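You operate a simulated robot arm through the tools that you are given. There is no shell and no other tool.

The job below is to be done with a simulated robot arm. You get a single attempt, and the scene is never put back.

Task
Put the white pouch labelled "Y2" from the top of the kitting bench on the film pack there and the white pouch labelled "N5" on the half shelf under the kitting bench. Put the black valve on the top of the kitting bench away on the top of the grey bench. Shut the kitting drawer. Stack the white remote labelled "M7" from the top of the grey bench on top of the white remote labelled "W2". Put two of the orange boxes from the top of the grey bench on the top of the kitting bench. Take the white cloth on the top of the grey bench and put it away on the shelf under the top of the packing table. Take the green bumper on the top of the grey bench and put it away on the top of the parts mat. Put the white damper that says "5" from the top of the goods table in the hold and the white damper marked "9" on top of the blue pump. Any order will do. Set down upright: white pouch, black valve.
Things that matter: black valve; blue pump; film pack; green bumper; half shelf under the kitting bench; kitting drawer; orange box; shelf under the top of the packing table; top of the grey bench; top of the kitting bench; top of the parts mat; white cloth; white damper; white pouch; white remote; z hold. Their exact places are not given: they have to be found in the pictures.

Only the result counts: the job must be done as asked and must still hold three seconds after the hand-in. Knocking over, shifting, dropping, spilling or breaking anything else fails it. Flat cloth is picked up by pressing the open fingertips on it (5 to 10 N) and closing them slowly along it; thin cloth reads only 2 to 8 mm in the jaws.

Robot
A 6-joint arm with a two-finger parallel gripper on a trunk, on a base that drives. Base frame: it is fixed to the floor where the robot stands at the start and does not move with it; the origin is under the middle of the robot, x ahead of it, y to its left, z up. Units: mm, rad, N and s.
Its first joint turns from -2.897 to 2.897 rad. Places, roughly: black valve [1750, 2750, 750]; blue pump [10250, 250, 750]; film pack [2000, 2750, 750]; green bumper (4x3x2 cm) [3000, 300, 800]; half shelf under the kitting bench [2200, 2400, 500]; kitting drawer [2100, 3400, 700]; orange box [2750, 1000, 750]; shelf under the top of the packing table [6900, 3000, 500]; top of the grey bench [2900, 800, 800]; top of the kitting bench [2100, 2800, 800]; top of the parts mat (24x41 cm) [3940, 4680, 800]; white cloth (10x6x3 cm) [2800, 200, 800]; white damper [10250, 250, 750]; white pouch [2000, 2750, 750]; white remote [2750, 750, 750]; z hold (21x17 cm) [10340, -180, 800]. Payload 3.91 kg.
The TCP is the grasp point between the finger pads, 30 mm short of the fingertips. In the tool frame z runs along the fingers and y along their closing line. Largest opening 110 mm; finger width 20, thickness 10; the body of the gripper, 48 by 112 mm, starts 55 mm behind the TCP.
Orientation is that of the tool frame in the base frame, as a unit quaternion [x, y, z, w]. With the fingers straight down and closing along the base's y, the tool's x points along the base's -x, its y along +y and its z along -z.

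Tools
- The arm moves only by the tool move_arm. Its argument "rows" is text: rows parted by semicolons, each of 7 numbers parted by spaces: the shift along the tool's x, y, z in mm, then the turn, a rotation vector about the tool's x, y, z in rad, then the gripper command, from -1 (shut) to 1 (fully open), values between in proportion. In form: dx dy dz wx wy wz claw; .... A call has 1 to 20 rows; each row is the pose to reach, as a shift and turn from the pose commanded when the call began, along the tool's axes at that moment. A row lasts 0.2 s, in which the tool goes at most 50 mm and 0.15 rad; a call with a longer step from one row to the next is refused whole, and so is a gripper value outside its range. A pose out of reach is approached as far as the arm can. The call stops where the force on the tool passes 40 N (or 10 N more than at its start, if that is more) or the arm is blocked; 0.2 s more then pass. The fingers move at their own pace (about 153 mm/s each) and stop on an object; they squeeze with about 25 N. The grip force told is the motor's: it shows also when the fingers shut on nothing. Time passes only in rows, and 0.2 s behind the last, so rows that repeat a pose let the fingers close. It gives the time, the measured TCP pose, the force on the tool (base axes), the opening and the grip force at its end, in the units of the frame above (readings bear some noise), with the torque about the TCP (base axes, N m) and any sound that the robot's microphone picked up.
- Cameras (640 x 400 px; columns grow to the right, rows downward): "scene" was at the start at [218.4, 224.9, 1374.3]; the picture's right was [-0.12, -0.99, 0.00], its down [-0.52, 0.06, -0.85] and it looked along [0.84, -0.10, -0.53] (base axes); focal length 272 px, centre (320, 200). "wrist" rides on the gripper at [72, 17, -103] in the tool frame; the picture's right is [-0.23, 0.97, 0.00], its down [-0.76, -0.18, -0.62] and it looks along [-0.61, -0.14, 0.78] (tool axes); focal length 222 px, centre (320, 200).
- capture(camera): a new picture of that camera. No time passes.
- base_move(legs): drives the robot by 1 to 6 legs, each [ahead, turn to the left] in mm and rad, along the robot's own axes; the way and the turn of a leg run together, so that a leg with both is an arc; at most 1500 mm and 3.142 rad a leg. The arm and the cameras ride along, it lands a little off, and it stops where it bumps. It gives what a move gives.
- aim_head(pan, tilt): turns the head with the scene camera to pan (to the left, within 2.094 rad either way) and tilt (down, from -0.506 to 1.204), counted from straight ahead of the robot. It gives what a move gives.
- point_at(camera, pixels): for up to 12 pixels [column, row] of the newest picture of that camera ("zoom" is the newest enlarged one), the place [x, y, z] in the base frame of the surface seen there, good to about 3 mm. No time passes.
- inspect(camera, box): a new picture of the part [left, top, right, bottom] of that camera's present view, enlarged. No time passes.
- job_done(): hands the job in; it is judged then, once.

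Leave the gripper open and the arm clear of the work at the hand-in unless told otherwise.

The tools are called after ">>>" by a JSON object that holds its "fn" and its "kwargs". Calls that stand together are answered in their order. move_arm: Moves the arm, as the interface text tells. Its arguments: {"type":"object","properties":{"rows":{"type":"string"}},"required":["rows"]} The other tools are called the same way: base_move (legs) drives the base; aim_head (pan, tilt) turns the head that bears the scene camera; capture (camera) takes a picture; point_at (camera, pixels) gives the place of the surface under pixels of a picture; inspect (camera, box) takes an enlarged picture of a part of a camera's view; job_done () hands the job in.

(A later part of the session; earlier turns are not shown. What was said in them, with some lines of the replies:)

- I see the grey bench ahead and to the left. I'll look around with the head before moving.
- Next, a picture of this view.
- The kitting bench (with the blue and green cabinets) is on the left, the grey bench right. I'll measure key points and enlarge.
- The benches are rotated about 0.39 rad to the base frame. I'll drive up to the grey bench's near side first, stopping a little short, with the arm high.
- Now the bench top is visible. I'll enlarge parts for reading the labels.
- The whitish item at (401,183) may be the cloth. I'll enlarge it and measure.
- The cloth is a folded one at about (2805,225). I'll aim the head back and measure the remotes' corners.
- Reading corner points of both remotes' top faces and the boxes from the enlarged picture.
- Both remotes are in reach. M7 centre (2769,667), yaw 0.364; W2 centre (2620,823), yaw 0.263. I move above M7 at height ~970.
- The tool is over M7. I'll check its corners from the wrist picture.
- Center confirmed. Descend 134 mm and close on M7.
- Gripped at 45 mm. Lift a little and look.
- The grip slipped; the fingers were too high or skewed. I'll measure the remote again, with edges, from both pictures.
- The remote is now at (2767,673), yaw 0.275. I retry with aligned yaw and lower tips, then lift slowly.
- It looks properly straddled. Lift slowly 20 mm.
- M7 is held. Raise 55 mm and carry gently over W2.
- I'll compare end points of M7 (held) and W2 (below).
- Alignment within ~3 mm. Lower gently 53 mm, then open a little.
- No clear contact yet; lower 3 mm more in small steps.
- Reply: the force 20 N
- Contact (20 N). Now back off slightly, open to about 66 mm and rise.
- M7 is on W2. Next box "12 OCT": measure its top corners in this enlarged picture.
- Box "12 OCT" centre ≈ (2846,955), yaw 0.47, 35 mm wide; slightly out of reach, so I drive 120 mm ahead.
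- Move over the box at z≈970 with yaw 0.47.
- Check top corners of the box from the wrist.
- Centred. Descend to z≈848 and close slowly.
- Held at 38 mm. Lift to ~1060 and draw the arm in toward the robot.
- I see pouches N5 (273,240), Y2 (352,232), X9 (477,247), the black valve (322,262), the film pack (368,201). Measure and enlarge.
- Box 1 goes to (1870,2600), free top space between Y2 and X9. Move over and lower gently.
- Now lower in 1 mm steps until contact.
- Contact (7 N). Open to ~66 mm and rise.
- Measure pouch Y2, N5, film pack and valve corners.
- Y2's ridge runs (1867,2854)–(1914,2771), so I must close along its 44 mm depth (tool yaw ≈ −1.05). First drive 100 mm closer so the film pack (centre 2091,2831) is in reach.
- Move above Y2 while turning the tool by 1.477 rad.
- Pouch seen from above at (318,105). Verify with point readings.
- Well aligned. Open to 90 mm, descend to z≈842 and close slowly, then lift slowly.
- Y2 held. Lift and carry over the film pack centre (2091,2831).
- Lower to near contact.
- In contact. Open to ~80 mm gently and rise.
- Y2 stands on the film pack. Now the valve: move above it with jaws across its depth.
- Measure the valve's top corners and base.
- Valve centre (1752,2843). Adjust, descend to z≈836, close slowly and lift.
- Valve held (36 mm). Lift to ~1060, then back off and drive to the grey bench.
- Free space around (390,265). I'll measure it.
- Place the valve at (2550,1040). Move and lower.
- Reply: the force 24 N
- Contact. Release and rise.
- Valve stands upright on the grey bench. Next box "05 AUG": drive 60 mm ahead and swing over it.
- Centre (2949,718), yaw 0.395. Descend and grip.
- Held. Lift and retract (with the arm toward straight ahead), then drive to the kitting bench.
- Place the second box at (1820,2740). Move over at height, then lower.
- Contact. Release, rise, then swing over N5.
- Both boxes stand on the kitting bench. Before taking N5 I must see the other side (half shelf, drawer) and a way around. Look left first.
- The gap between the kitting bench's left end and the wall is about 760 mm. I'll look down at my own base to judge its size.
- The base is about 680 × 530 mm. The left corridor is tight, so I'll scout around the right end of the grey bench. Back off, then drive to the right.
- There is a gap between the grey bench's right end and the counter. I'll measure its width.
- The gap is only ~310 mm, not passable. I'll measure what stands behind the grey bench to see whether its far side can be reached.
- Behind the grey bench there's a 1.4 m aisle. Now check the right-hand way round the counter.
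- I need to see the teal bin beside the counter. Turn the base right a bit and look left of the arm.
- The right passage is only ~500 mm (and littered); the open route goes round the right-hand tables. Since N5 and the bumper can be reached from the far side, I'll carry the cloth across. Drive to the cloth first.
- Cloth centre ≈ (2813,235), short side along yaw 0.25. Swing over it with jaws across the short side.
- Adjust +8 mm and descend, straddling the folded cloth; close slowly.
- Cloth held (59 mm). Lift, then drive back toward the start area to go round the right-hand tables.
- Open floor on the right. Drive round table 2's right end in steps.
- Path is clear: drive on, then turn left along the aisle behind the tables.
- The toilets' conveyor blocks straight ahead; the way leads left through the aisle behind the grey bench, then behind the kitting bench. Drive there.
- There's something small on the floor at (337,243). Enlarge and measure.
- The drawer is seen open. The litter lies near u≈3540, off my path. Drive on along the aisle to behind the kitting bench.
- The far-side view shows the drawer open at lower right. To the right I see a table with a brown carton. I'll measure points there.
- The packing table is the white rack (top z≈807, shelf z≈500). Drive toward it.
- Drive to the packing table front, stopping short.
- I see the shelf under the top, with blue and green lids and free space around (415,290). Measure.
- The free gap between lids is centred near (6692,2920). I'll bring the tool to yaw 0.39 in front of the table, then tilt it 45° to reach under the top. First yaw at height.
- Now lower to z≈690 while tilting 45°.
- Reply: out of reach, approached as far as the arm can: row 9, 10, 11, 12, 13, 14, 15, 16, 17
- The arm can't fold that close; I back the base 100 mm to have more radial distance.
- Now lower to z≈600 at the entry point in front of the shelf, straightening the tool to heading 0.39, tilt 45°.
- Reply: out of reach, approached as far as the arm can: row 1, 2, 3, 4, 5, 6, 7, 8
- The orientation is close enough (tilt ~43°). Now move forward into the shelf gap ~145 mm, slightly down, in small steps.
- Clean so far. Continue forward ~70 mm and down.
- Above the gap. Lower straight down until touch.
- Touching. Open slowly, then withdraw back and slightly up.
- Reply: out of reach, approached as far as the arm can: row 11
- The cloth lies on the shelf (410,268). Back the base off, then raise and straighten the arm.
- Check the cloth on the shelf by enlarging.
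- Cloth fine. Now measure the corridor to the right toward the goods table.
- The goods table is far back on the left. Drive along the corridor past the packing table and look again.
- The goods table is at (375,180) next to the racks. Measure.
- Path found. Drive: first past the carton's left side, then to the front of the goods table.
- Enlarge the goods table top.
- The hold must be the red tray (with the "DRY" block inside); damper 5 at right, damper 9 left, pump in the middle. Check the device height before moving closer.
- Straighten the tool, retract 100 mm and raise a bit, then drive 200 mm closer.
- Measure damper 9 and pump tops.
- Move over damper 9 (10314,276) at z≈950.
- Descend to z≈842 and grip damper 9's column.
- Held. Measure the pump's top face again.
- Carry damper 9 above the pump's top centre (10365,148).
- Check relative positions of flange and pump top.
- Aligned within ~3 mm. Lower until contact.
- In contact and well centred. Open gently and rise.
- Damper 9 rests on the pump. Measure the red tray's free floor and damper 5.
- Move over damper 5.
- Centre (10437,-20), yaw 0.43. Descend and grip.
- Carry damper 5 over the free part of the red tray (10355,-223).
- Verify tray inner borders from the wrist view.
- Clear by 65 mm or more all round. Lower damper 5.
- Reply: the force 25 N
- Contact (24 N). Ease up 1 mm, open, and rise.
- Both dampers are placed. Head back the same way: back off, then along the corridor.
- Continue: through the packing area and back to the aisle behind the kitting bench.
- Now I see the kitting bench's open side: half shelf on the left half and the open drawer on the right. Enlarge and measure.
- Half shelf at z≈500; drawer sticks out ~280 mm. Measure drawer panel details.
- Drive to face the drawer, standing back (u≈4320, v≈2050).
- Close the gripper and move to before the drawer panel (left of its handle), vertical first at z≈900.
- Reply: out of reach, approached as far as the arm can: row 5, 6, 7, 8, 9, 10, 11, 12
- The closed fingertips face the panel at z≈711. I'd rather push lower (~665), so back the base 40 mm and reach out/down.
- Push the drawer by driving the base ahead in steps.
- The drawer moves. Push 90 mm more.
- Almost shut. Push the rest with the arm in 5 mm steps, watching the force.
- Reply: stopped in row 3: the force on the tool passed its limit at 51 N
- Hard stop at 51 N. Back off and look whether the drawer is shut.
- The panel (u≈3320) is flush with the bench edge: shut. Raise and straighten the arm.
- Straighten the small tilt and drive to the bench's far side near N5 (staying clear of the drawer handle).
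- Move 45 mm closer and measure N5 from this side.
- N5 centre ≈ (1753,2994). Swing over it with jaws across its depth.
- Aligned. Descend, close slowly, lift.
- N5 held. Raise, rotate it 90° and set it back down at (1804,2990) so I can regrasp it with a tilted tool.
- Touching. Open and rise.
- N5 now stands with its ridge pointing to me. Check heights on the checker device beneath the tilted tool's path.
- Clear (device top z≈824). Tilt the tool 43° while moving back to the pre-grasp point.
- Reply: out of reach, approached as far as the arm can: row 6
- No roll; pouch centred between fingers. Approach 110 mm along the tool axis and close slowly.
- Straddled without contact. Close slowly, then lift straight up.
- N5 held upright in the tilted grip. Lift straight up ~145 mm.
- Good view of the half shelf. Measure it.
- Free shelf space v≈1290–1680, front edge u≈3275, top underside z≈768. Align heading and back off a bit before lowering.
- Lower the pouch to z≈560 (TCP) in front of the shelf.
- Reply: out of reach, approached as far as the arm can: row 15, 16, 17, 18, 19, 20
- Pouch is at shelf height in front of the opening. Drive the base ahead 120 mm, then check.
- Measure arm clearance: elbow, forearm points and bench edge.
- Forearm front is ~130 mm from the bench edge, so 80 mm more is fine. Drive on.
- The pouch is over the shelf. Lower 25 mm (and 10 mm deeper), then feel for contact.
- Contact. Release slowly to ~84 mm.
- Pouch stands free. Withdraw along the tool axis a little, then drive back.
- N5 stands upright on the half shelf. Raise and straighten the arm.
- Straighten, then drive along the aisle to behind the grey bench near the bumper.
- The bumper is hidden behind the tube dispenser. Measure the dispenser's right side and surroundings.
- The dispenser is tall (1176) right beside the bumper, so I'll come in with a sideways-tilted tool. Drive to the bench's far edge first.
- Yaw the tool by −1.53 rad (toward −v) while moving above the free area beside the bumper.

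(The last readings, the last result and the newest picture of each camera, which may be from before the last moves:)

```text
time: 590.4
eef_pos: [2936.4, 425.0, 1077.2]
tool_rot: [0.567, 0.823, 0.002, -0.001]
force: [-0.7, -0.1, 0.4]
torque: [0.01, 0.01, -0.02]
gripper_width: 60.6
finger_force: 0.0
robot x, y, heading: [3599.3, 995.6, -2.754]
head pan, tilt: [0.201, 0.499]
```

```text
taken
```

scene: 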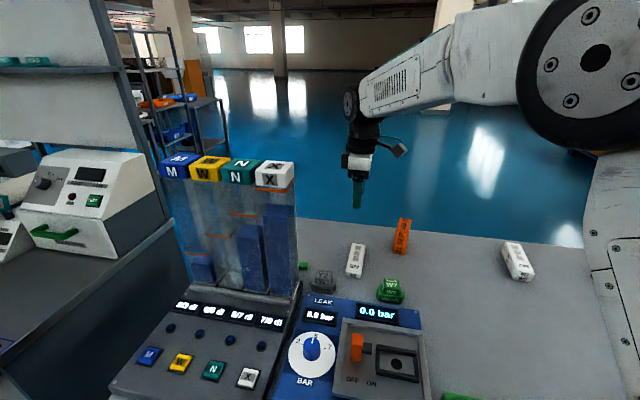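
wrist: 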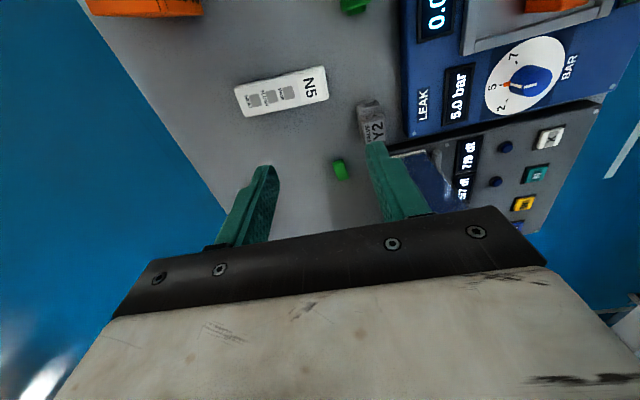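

The bumper shows at (340,169) in the wrist view. Measure it and its surroundings.

>>> {"fn": "inspect", "kwargs": {"camera": "wrist", "box": [260, 80, 440, 220]}}

>>> {"fn": "point_at", "kwargs": {"camera": "zoom", "pixels": [[260, 290], [282, 285], [302, 348], [275, 355], [280, 320]]}}

>>> {"fn": "point_at", "kwargs": {"camera": "wrist", "pixels": [[340, 169], [365, 105], [360, 140], [383, 108], [370, 180], [395, 160], [345, 230], [408, 150]]}}

```text
2.86 times, centred on (350, 150) of wrist
```

zoom: 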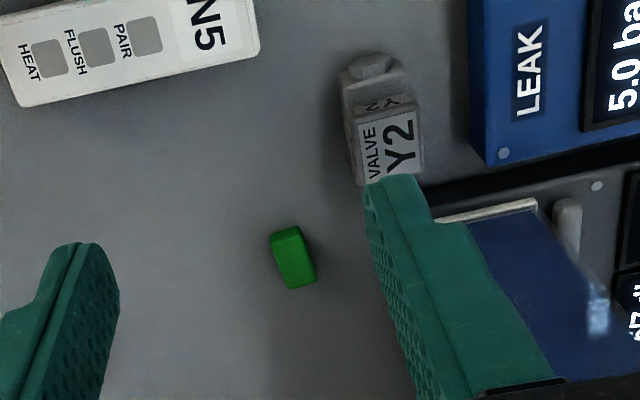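

```text
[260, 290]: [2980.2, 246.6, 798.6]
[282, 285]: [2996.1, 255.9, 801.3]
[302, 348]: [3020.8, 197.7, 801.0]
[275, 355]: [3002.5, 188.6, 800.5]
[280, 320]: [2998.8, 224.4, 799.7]
```

```text
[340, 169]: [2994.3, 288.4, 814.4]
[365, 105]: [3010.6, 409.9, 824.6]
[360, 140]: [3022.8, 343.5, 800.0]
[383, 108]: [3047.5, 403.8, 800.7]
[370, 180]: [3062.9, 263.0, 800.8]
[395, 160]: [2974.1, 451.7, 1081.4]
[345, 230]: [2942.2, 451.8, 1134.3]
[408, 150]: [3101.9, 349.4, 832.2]
```

>>> {"fn": "point_at", "kwargs": {"camera": "zoom", "pixels": [[275, 240], [297, 230], [313, 278], [291, 287], [294, 260], [288, 250], [300, 268], [345, 100], [355, 180], [420, 175], [410, 100]]}}

```text
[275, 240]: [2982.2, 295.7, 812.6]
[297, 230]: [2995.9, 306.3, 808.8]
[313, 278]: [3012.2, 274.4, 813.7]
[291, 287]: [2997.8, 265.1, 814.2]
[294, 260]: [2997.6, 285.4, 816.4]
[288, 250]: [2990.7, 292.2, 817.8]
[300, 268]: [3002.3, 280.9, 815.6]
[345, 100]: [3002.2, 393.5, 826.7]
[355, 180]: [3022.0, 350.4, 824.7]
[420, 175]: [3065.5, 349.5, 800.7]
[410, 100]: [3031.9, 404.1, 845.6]
```

Bumper centre (2997,285), top z≈816. Tilt 0.45 rad sideways while lowering to the pre-grasp point.

>>> {"fn": "move_arm", "kwargs": {"rows": "-17 1 10 0 -0.07 -0.005 -0.09;-34 2 30 0 -0.15 -0.01 -0.09;-51 3 55 0 -0.23 -0.015 -0.09;-68 4 85 0 -0.31 -0.02 -0.09;-85 5 120 0 -0.39 -0.026 -0.09;-101 5.5 162 0 -0.45 -0.026 -0.09;-101 5.5 162 0 -0.45 -0.026 -0.09"}}

>>> {"fn": "capture", "kwargs": {"camera": "wrist"}}

>>> {"fn": "capture", "kwargs": {"camera": "scene"}}

```text
time: 592.0
eef_pos: [2978.4, 335.1, 914.9]
tool_rot: [0.543, 0.809, -0.126, 0.185]
force: [-0.7, -0.6, -1.2]
torque: [0.0, -0.01, 0.01]
gripper_width: 50.0
finger_force: 0.1
robot x, y, heading: [3592.1, 995.2, -2.754]
head pan, tilt: [0.201, 0.499]
```

```text
taken
```

wrist: 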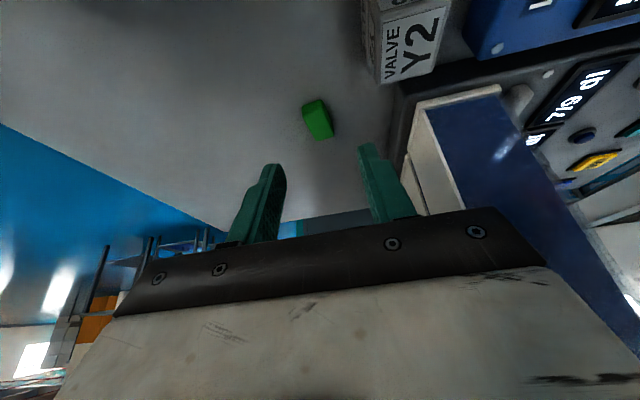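

```text
taken
```

scene: 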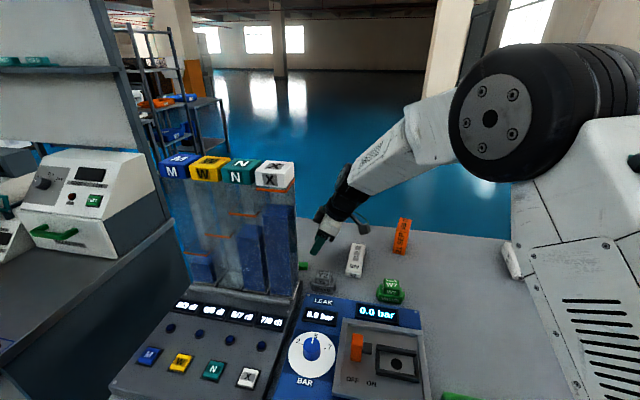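

Orientation fine. Approach along the tool axis to the bumper, close and lift.

>>> {"fn": "move_arm", "kwargs": {"rows": "0 0 25 0 0 0 -0.09;-1 -1 50 0 0 0 -0.09;-1 -1 70 0 0 0 -0.09;-1.8 -1.5 84 0 0 0 -0.09;-1.8 -1.5 90 0 0 0 -0.09;-1.8 -1.5 90 0 0 0 -0.09"}}

>>> {"fn": "capture", "kwargs": {"camera": "wrist"}}

```text
time: 593.4
eef_pos: [2991.5, 296.6, 834.5]
tool_rot: [0.544, 0.809, -0.126, 0.184]
force: [0.0, -0.8, -0.5]
torque: [-0.02, 0.0, -0.01]
gripper_width: 50.4
finger_force: 0.0
robot x, y, heading: [3598.1, 996.6, -2.753]
head pan, tilt: [0.201, 0.499]
```

```text
taken
```

wrist: 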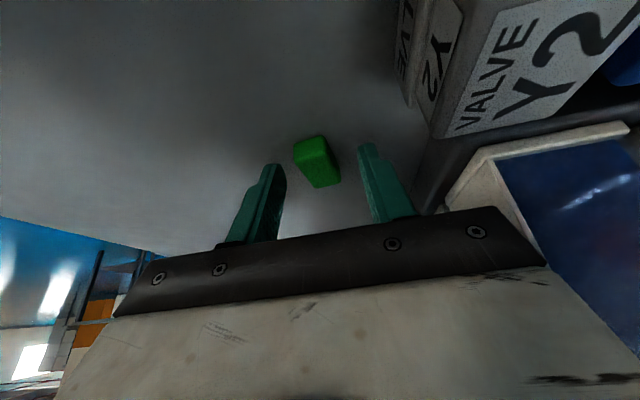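

The bumper lies between the tips. Close slowly, then lift.

>>> {"fn": "move_arm", "kwargs": {"rows": "0 0 0 0 0 0 -0.25;0 0 0 0 0 0 -0.4;0 0 0 0 0 0 -0.55;0 0 0 0 0 0 -0.7;0 0 0 0 0 0 -1;0 0 0 0 0 0 -1;0 0 0 0 0 0 -1"}}

>>> {"fn": "capture", "kwargs": {"camera": "wrist"}}

```text
time: 595.0
eef_pos: [2992.6, 296.4, 835.1]
tool_rot: [0.543, 0.81, -0.126, 0.183]
force: [0.2, -0.2, 0.5]
torque: [-0.01, -0.01, 0.01]
gripper_width: 20.5
finger_force: 25.0
robot x, y, heading: [3597.0, 994.1, -2.752]
head pan, tilt: [0.201, 0.499]
```

```text
taken
```

wrist: 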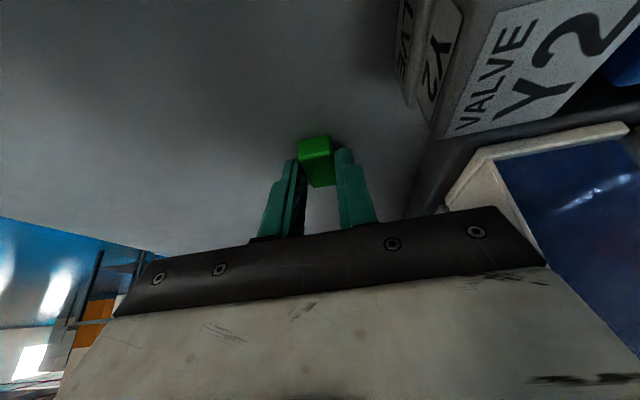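

Gripped (20.5 mm). Lift straight up slowly.

>>> {"fn": "move_arm", "kwargs": {"rows": "-1 0 -2 0 0 0 -1;-2.5 0 -5 0 0 0 -1;-4.5 0 -9 0 0 0 -1;-6.5 0 -13.5 0 0 0 -1;-11 0 -22 0 0 0 -1;-17 0 -36 0 0 0 -1;-26 0 -54 0 0 0 -1;-35 0 -72 0 0 0 -1"}}

>>> {"fn": "capture", "kwargs": {"camera": "wrist"}}

```text
time: 596.8
eef_pos: [2991.2, 298.2, 913.2]
tool_rot: [0.543, 0.81, -0.125, 0.184]
force: [-0.2, -0.4, -0.4]
torque: [0.01, -0.04, -0.03]
gripper_width: 20.4
finger_force: 25.0
robot x, y, heading: [3596.4, 995.0, -2.755]
head pan, tilt: [0.201, 0.499]
```

```text
taken
```

wrist: 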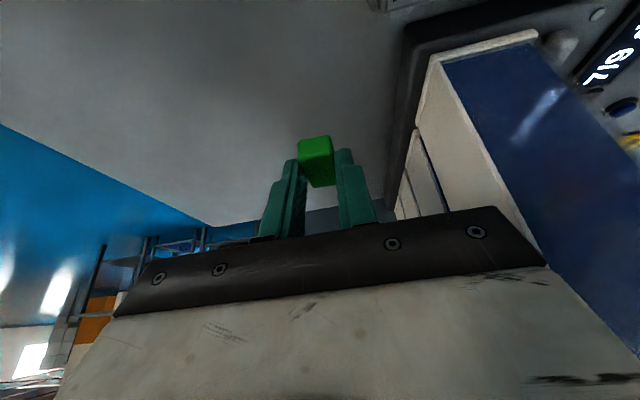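

Raise and move away from the dispenser keeping the tilt.

>>> {"fn": "move_arm", "kwargs": {"rows": "2 0 -18 0 0 0 -1;5 0 -38 0 0 0 -1;9 0 -60 0 0 0 -1;14 0 -83 0 0 0 -1;19 0 -106 0 0 0 -1;25 0 -130 0 0 0 -1;31 0 -154 0 0 0 -1;37 0 -176 0 0 0 -1;42 0 -195 0 0 0 -1;44.5 0 -205 0 0 0 -1"}}

>>> {"fn": "capture", "kwargs": {"camera": "scene"}}

```text
time: 599.0
eef_pos: [2944.8, 417.7, 1080.1]
tool_rot: [0.543, 0.81, -0.125, 0.184]
force: [-0.4, 0.2, 0.1]
torque: [0.0, -0.03, 0.02]
gripper_width: 20.3
finger_force: 25.0
robot x, y, heading: [3595.1, 998.7, -2.753]
head pan, tilt: [0.201, 0.499]
```

```text
taken
```

scene: 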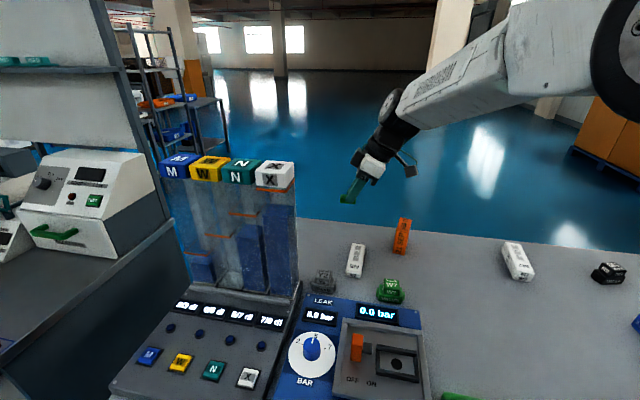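

Bumper safely held. Drive: back off, along the aisle, then toward the parts table.

>>> {"fn": "base_move", "kwargs": {"legs": [[-350, 0], [0, -1.569], [1046, 0], [1046, 0], [0, -1.571], [1300, 0]]}}

>>> {"fn": "aim_head", "kwargs": {"pan": 1.3, "tilt": 0.5}}

>>> {"fn": "capture", "kwargs": {"camera": "scene"}}

```text
time: 624.8
eef_pos: [4853.2, 4160.7, 1082.3]
tool_rot: [0.818, -0.529, -0.186, -0.123]
force: [0.6, 0.1, -0.4]
torque: [-0.02, -0.03, -0.01]
gripper_width: 20.7
finger_force: 24.6
robot x, y, heading: [4224.1, 3563.6, 0.42]
head pan, tilt: [0.201, 0.499]
```

```text
time: 626.2
eef_pos: [4854.0, 4159.5, 1080.0]
tool_rot: [0.819, -0.529, -0.186, -0.123]
force: [0.4, 0.0, -0.5]
torque: [-0.03, 0.0, 0.04]
gripper_width: 20.7
finger_force: 25.4
robot x, y, heading: [4222.4, 3556.9, 0.42]
head pan, tilt: [1.3, 0.499]
```

```text
taken
```

scene: 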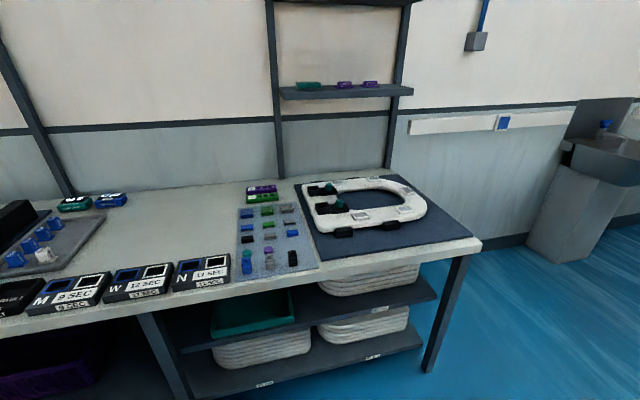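

Find which mat is at (3940,4680).

>>> {"fn": "point_at", "kwargs": {"camera": "scene", "pixels": [[240, 207], [303, 203], [320, 266], [238, 280], [272, 270], [296, 185], [355, 178], [480, 240], [320, 260], [220, 290], [470, 245], [285, 252]]}}

>>> {"fn": "inspect", "kwargs": {"camera": "scene", "box": [210, 160, 370, 300]}}

```text
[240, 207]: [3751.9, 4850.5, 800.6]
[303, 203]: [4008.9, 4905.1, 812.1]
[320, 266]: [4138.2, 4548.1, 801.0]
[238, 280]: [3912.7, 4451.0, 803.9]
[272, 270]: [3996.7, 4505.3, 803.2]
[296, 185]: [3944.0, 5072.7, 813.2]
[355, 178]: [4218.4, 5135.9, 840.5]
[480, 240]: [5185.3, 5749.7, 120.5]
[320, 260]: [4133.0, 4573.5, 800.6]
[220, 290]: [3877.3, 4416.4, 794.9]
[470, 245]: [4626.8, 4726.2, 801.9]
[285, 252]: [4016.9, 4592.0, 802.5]
```

```text
2.86 times, centred on (290, 230) of scene
```

zoom: 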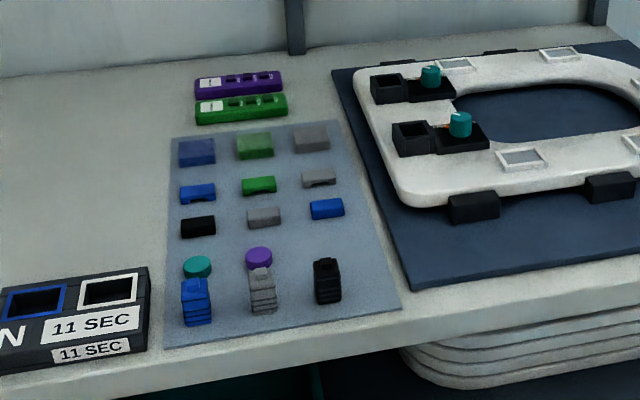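

The parts mat is the grey one. Measure free spots on it (e.g. enlarged (322,242)).

>>> {"fn": "point_at", "kwargs": {"camera": "zoom", "pixels": [[322, 242], [327, 208], [327, 265], [325, 298], [265, 217], [259, 258], [365, 285], [350, 235], [228, 245], [290, 240], [390, 305], [340, 140]]}}

```text
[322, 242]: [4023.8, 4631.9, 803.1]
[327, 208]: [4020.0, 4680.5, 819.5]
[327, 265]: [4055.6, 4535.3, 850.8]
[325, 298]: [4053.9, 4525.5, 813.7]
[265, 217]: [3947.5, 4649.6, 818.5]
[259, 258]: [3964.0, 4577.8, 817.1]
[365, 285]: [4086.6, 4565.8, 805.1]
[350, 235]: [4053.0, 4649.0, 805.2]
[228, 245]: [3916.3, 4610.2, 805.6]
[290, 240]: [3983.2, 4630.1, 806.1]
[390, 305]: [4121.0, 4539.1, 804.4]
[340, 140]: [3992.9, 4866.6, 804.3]
```

Free spot on the mat: about (4039,4608), between the blue bumper and the black block. Drive to face the table.

>>> {"fn": "base_move", "kwargs": {"legs": [[0, 0.626], [433, 0], [0, 0.915]]}}

>>> {"fn": "aim_head", "kwargs": {"pan": 0.0, "tilt": 0.7}}

>>> {"fn": "capture", "kwargs": {"camera": "scene"}}

```text
time: 632.9
eef_pos: [3856.0, 4585.1, 1081.0]
tool_rot: [0.956, 0.189, -0.218, 0.041]
force: [-0.1, -0.2, 0.6]
torque: [-0.03, 0.04, 0.01]
gripper_width: 20.5
finger_force: 25.1
robot x, y, heading: [4435.7, 3934.5, 1.964]
head pan, tilt: [1.3, 0.499]
```

```text
time: 634.3
eef_pos: [3855.4, 4586.4, 1079.6]
tool_rot: [0.957, 0.188, -0.219, 0.04]
force: [0.6, 0.0, -0.3]
torque: [0.01, 0.02, 0.01]
gripper_width: 20.7
finger_force: 25.5
robot x, y, heading: [4436.7, 3934.7, 1.963]
head pan, tilt: [0.0, 0.7]
```

```text
taken
```

scene: 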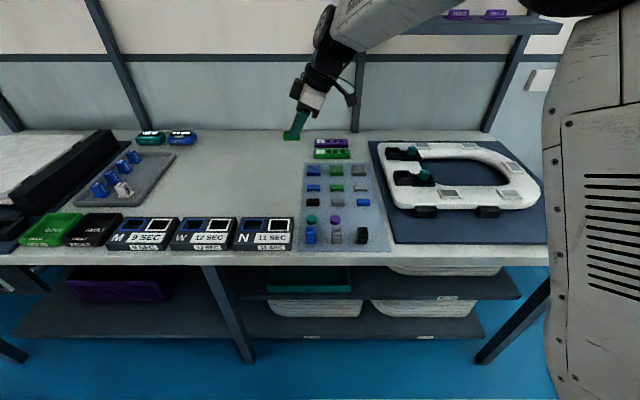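

Enlarge the mat and measure spot coordinates from here.

>>> {"fn": "inspect", "kwargs": {"camera": "scene", "box": [280, 150, 420, 260]}}

```text
3.64 times, centred on (350, 205) of scene
```

zoom: 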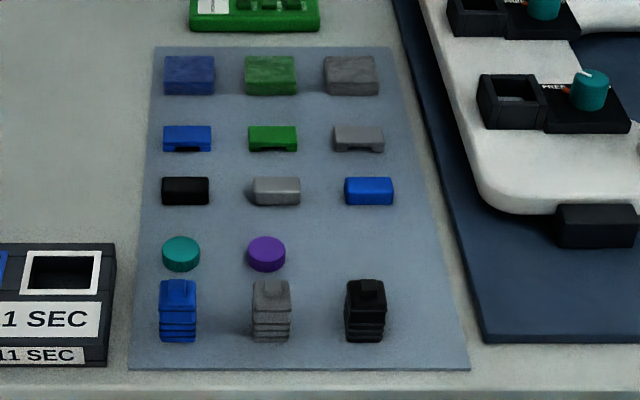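

>>> {"fn": "point_at", "kwargs": {"camera": "zoom", "pixels": [[368, 240], [368, 200], [368, 190], [365, 285], [267, 255], [400, 240], [440, 240], [368, 225], [368, 255], [345, 240]]}}

```text
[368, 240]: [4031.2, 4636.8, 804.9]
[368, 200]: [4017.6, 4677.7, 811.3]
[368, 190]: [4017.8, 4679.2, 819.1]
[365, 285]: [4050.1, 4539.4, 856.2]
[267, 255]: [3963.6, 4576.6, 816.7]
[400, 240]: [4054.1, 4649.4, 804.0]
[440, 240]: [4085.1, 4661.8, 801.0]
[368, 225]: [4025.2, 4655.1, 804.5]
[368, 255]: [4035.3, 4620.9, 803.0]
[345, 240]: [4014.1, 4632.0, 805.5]
```

Carry the bumper over the vacant spot (4032,4607), staying above z≈920.

>>> {"fn": "move_arm", "kwargs": {"rows": "12 3 3 0 0 0 -1;34 7 9 0 0 0 -1;57 12 15 0 0 0 -1;80 16 22 0 0 0 -1;103 21 28 0 0 0 -1;126 26 34 0 0 0 -1;149 30 41 0 0 0 -1;172 35 47 0 0 0 -1;195 40 53 0 0 0 -1;215 44 59 0 0 0 -1;230 47 63 0 0 0 -1;234.7 48.1 64.3 0 0 0 -1;234.7 48.1 64.3 0 0 0 -1"}}

>>> {"fn": "capture", "kwargs": {"camera": "wrist"}}

>>> {"fn": "inspect", "kwargs": {"camera": "scene", "box": [280, 110, 460, 260]}}

```text
time: 637.1
eef_pos: [4043.8, 4610.8, 923.0]
tool_rot: [0.957, 0.188, -0.218, 0.04]
force: [-0.1, 0.8, -0.3]
torque: [-0.01, 0.0, 0.02]
gripper_width: 20.4
finger_force: 25.3
robot x, y, heading: [4435.3, 3935.7, 1.964]
head pan, tilt: [0.0, 0.7]
```

```text
taken
```

wrist: 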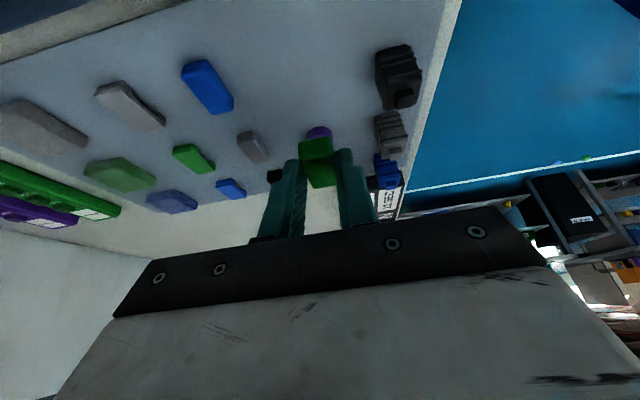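

```text
2.67 times, centred on (370, 185) of scene
```

zoom: 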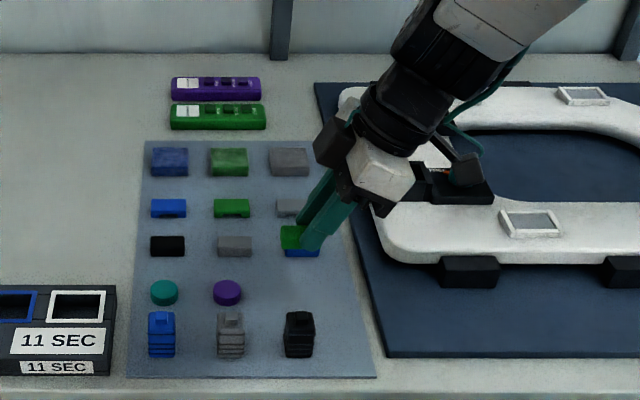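

Check heights under the wrist (holder blocks on the dark mat) before lowering.

>>> {"fn": "point_at", "kwargs": {"camera": "zoom", "pixels": [[435, 190], [480, 195], [410, 215], [470, 270], [400, 240], [470, 165], [440, 260], [300, 240], [303, 252], [298, 320]]}}

```text
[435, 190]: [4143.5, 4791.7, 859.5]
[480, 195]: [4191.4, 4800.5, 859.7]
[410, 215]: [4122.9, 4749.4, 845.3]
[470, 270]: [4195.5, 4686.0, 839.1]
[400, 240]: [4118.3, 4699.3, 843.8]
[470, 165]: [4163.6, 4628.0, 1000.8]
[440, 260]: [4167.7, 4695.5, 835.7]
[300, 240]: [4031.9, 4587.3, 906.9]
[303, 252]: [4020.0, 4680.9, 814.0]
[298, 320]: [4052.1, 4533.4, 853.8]
```

Clear. Lower straight down 80 mm, then feel for contact.

>>> {"fn": "move_arm", "kwargs": {"rows": "4.3 0 9 0 0 0 -1;10 0 20.5 0 0 0 -1;17 0 35 0 0 0 -1;24 0 50 0 0 0 -1;29.5 0 61.5 0 0 0 -1;33 0.5 68.6 0 0 0 -1;34.7 0.5 72.2 0 0 0 -1;34.7 0.5 72.2 0 0 0 -1"}}

>>> {"fn": "inspect", "kwargs": {"camera": "scene", "box": [300, 150, 440, 260]}}

```text
time: 638.9
eef_pos: [4041.5, 4610.0, 841.8]
tool_rot: [0.956, 0.189, -0.219, 0.041]
force: [0.2, -0.7, 0.1]
torque: [0.02, -0.03, 0.01]
gripper_width: 20.5
finger_force: 25.0
robot x, y, heading: [4436.4, 3936.0, 1.957]
head pan, tilt: [0.0, 0.7]
```

```text
3.64 times, centred on (370, 205) of scene
```

zoom: 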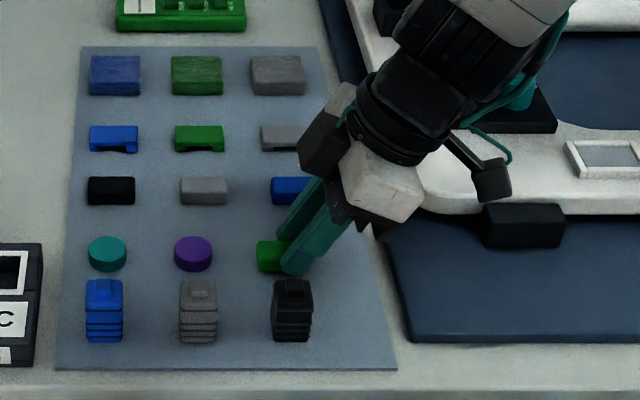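

>>> {"fn": "move_arm", "kwargs": {"rows": "0.4 0 0.9 0 0 0 -1;0.8 0 1.7 0 0 0 -1;1.1 0 2.4 0 0 0 -1;1.3 0 2.7 0 0 0 -1;1.3 0 2.7 0 0 0 -1"}}

```text
time: 640.1
eef_pos: [4043.0, 4609.8, 838.4]
tool_rot: [0.956, 0.191, -0.219, 0.041]
force: [2.4, 0.9, 16.3]
torque: [-0.11, 0.18, 0.03]
gripper_width: 20.7
finger_force: 24.9
robot x, y, heading: [4435.5, 3935.9, 1.961]
head pan, tilt: [0.0, 0.7]
```

Contact. Ease off slightly, open to ~38 mm, and withdraw along the tool axis.

>>> {"fn": "move_arm", "kwargs": {"rows": "-0.2 0 -0.6 0 0 0 -1;-0.2 0 -0.6 0 0 0 -0.5;-0.2 0 -0.6 0 0 0 -0.4;-0.2 0 -0.6 0 0 0 -0.32;-0.2 0 -0.6 0 0 0 -0.32;-2 0 -8 0 0 0 -0.32;-6 0 -22 0 0 0 -0.32;-15 0 -45 0 0 0 -0.2;-28 0 -72 0 0 0 0;-45 0 -105 0 0 0 0;-65 0 -145 0 0 0 0.2;-85 0 -185 0 0 0 0.3"}}

>>> {"fn": "capture", "kwargs": {"camera": "scene"}}

>>> {"fn": "inspect", "kwargs": {"camera": "scene", "box": [290, 140, 430, 260]}}

```text
time: 642.7
eef_pos: [4048.2, 4609.4, 1042.2]
tool_rot: [0.956, 0.189, -0.219, 0.04]
force: [0.6, 0.5, -0.8]
torque: [-0.05, -0.01, 0.0]
gripper_width: 71.4
finger_force: 0.0
robot x, y, heading: [4440.2, 3935.6, 1.961]
head pan, tilt: [0.0, 0.7]
```

```text
taken
```

scene: 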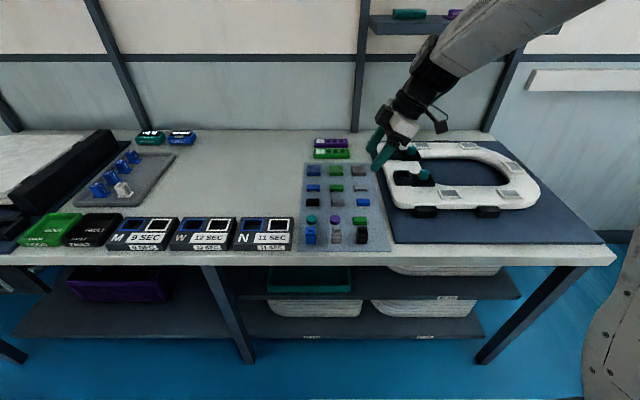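

```text
3.33 times, centred on (360, 200) of scene
```

zoom: 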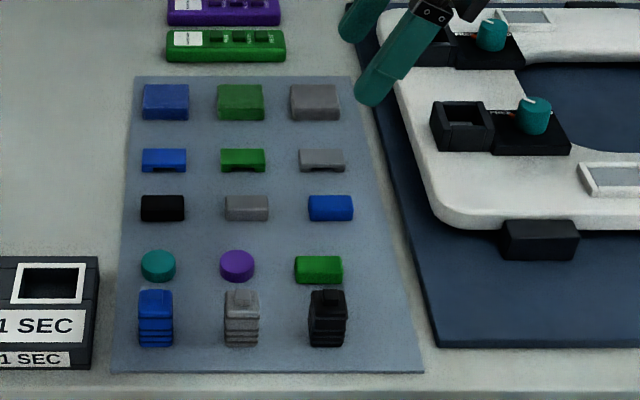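

The bumper lies on the mat. Back off with the arm clear and check the drawer and N5 from here.

>>> {"fn": "base_move", "kwargs": {"legs": [[-350, 0]]}}

>>> {"fn": "aim_head", "kwargs": {"pan": 1.6, "tilt": 0.35}}

>>> {"fn": "capture", "kwargs": {"camera": "scene"}}

>>> {"fn": "inspect", "kwargs": {"camera": "scene", "box": [220, 130, 480, 290]}}

```text
time: 645.0
eef_pos: [4182.6, 4287.9, 1043.1]
tool_rot: [0.957, 0.187, -0.218, 0.04]
force: [0.2, 0.0, 0.1]
torque: [0.01, 0.0, 0.02]
gripper_width: 71.3
finger_force: 0.2
robot x, y, heading: [4570.1, 3613.3, 1.956]
head pan, tilt: [0.0, 0.7]
```

```text
time: 646.6
eef_pos: [4183.1, 4287.9, 1042.3]
tool_rot: [0.957, 0.187, -0.219, 0.04]
force: [0.2, 0.0, 0.9]
torque: [-0.01, 0.0, 0.02]
gripper_width: 71.4
finger_force: 0.0
robot x, y, heading: [4565.2, 3613.8, 1.955]
head pan, tilt: [1.6, 0.351]
```

```text
taken
```

scene: 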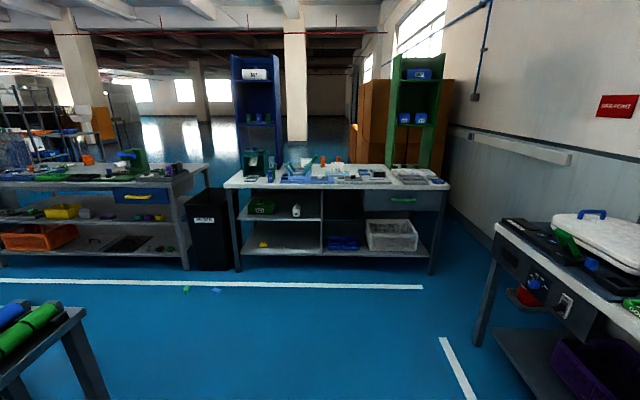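

```text
2.46 times, centred on (350, 210) of scene
```

zoom: 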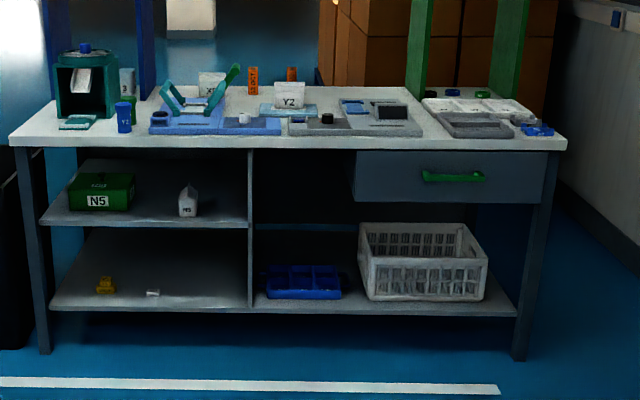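

The drawer looks shut. Compare its panel plane with bench edge and legs.

>>> {"fn": "point_at", "kwargs": {"camera": "zoom", "pixels": [[380, 165], [510, 170], [400, 195], [380, 143], [500, 145], [524, 280], [400, 152], [250, 200], [188, 200]]}}

>>> {"fn": "point_at", "kwargs": {"camera": "scene", "pixels": [[130, 190], [155, 192], [130, 181], [158, 200], [185, 230]]}}

```text
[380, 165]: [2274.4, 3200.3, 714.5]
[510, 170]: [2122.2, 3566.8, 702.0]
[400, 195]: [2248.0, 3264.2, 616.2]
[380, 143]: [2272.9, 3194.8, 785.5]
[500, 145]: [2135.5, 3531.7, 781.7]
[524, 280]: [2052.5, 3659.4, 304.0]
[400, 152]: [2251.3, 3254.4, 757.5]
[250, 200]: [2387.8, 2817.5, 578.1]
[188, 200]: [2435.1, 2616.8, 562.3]
```

```text
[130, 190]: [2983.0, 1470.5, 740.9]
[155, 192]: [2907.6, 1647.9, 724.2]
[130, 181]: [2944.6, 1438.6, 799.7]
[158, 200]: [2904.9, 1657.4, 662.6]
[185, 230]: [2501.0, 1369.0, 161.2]
```

The kitting drawer's panel is flush with the bench edge, as is the closed drawer on the grey bench. N5 and Y2 stand upright, and everything else was checked when it was placed. The gripper is open and the arm is clear, so I'm handing in.

>>> {"fn": "job_done", "kwargs": {}}

```text
The job is handed in.
```

I finished every part of the task and handed the job in; I don't have the judge's verdict. Each item was checked in the pictures after it was placed:

- **Pouches:** "Y2" stands upright on the film pack. "N5" stands upright on the half shelf under the kitting bench.
- **Valve:** the black valve stands upright on top of the grey bench.
- **Drawer:** the kitting drawer is shut. It stopped hard when pushed, and its front is flush with the bench edge to within about 3 mm.
- **Remotes:** "M7" lies on top of "W2". My first grip on "M7" slipped and turned it slightly before I picked it up properly.
- **Orange boxes:** "12 OCT" and "05 AUG" are on top of the kitting bench.
- **Cloth:** the white cloth lies on the shelf under the packing table top, between the two lids.
- **Bumper:** the green bumper is in an empty spot on the parts mat.
- **Dampers:** "5" is in the red tray and "9" is on top of the blue pump. I took the red tray to be the hold because it matches the place and size you gave.

I saw nothing else knocked over or moved. The gripper is open and the arm is clear.
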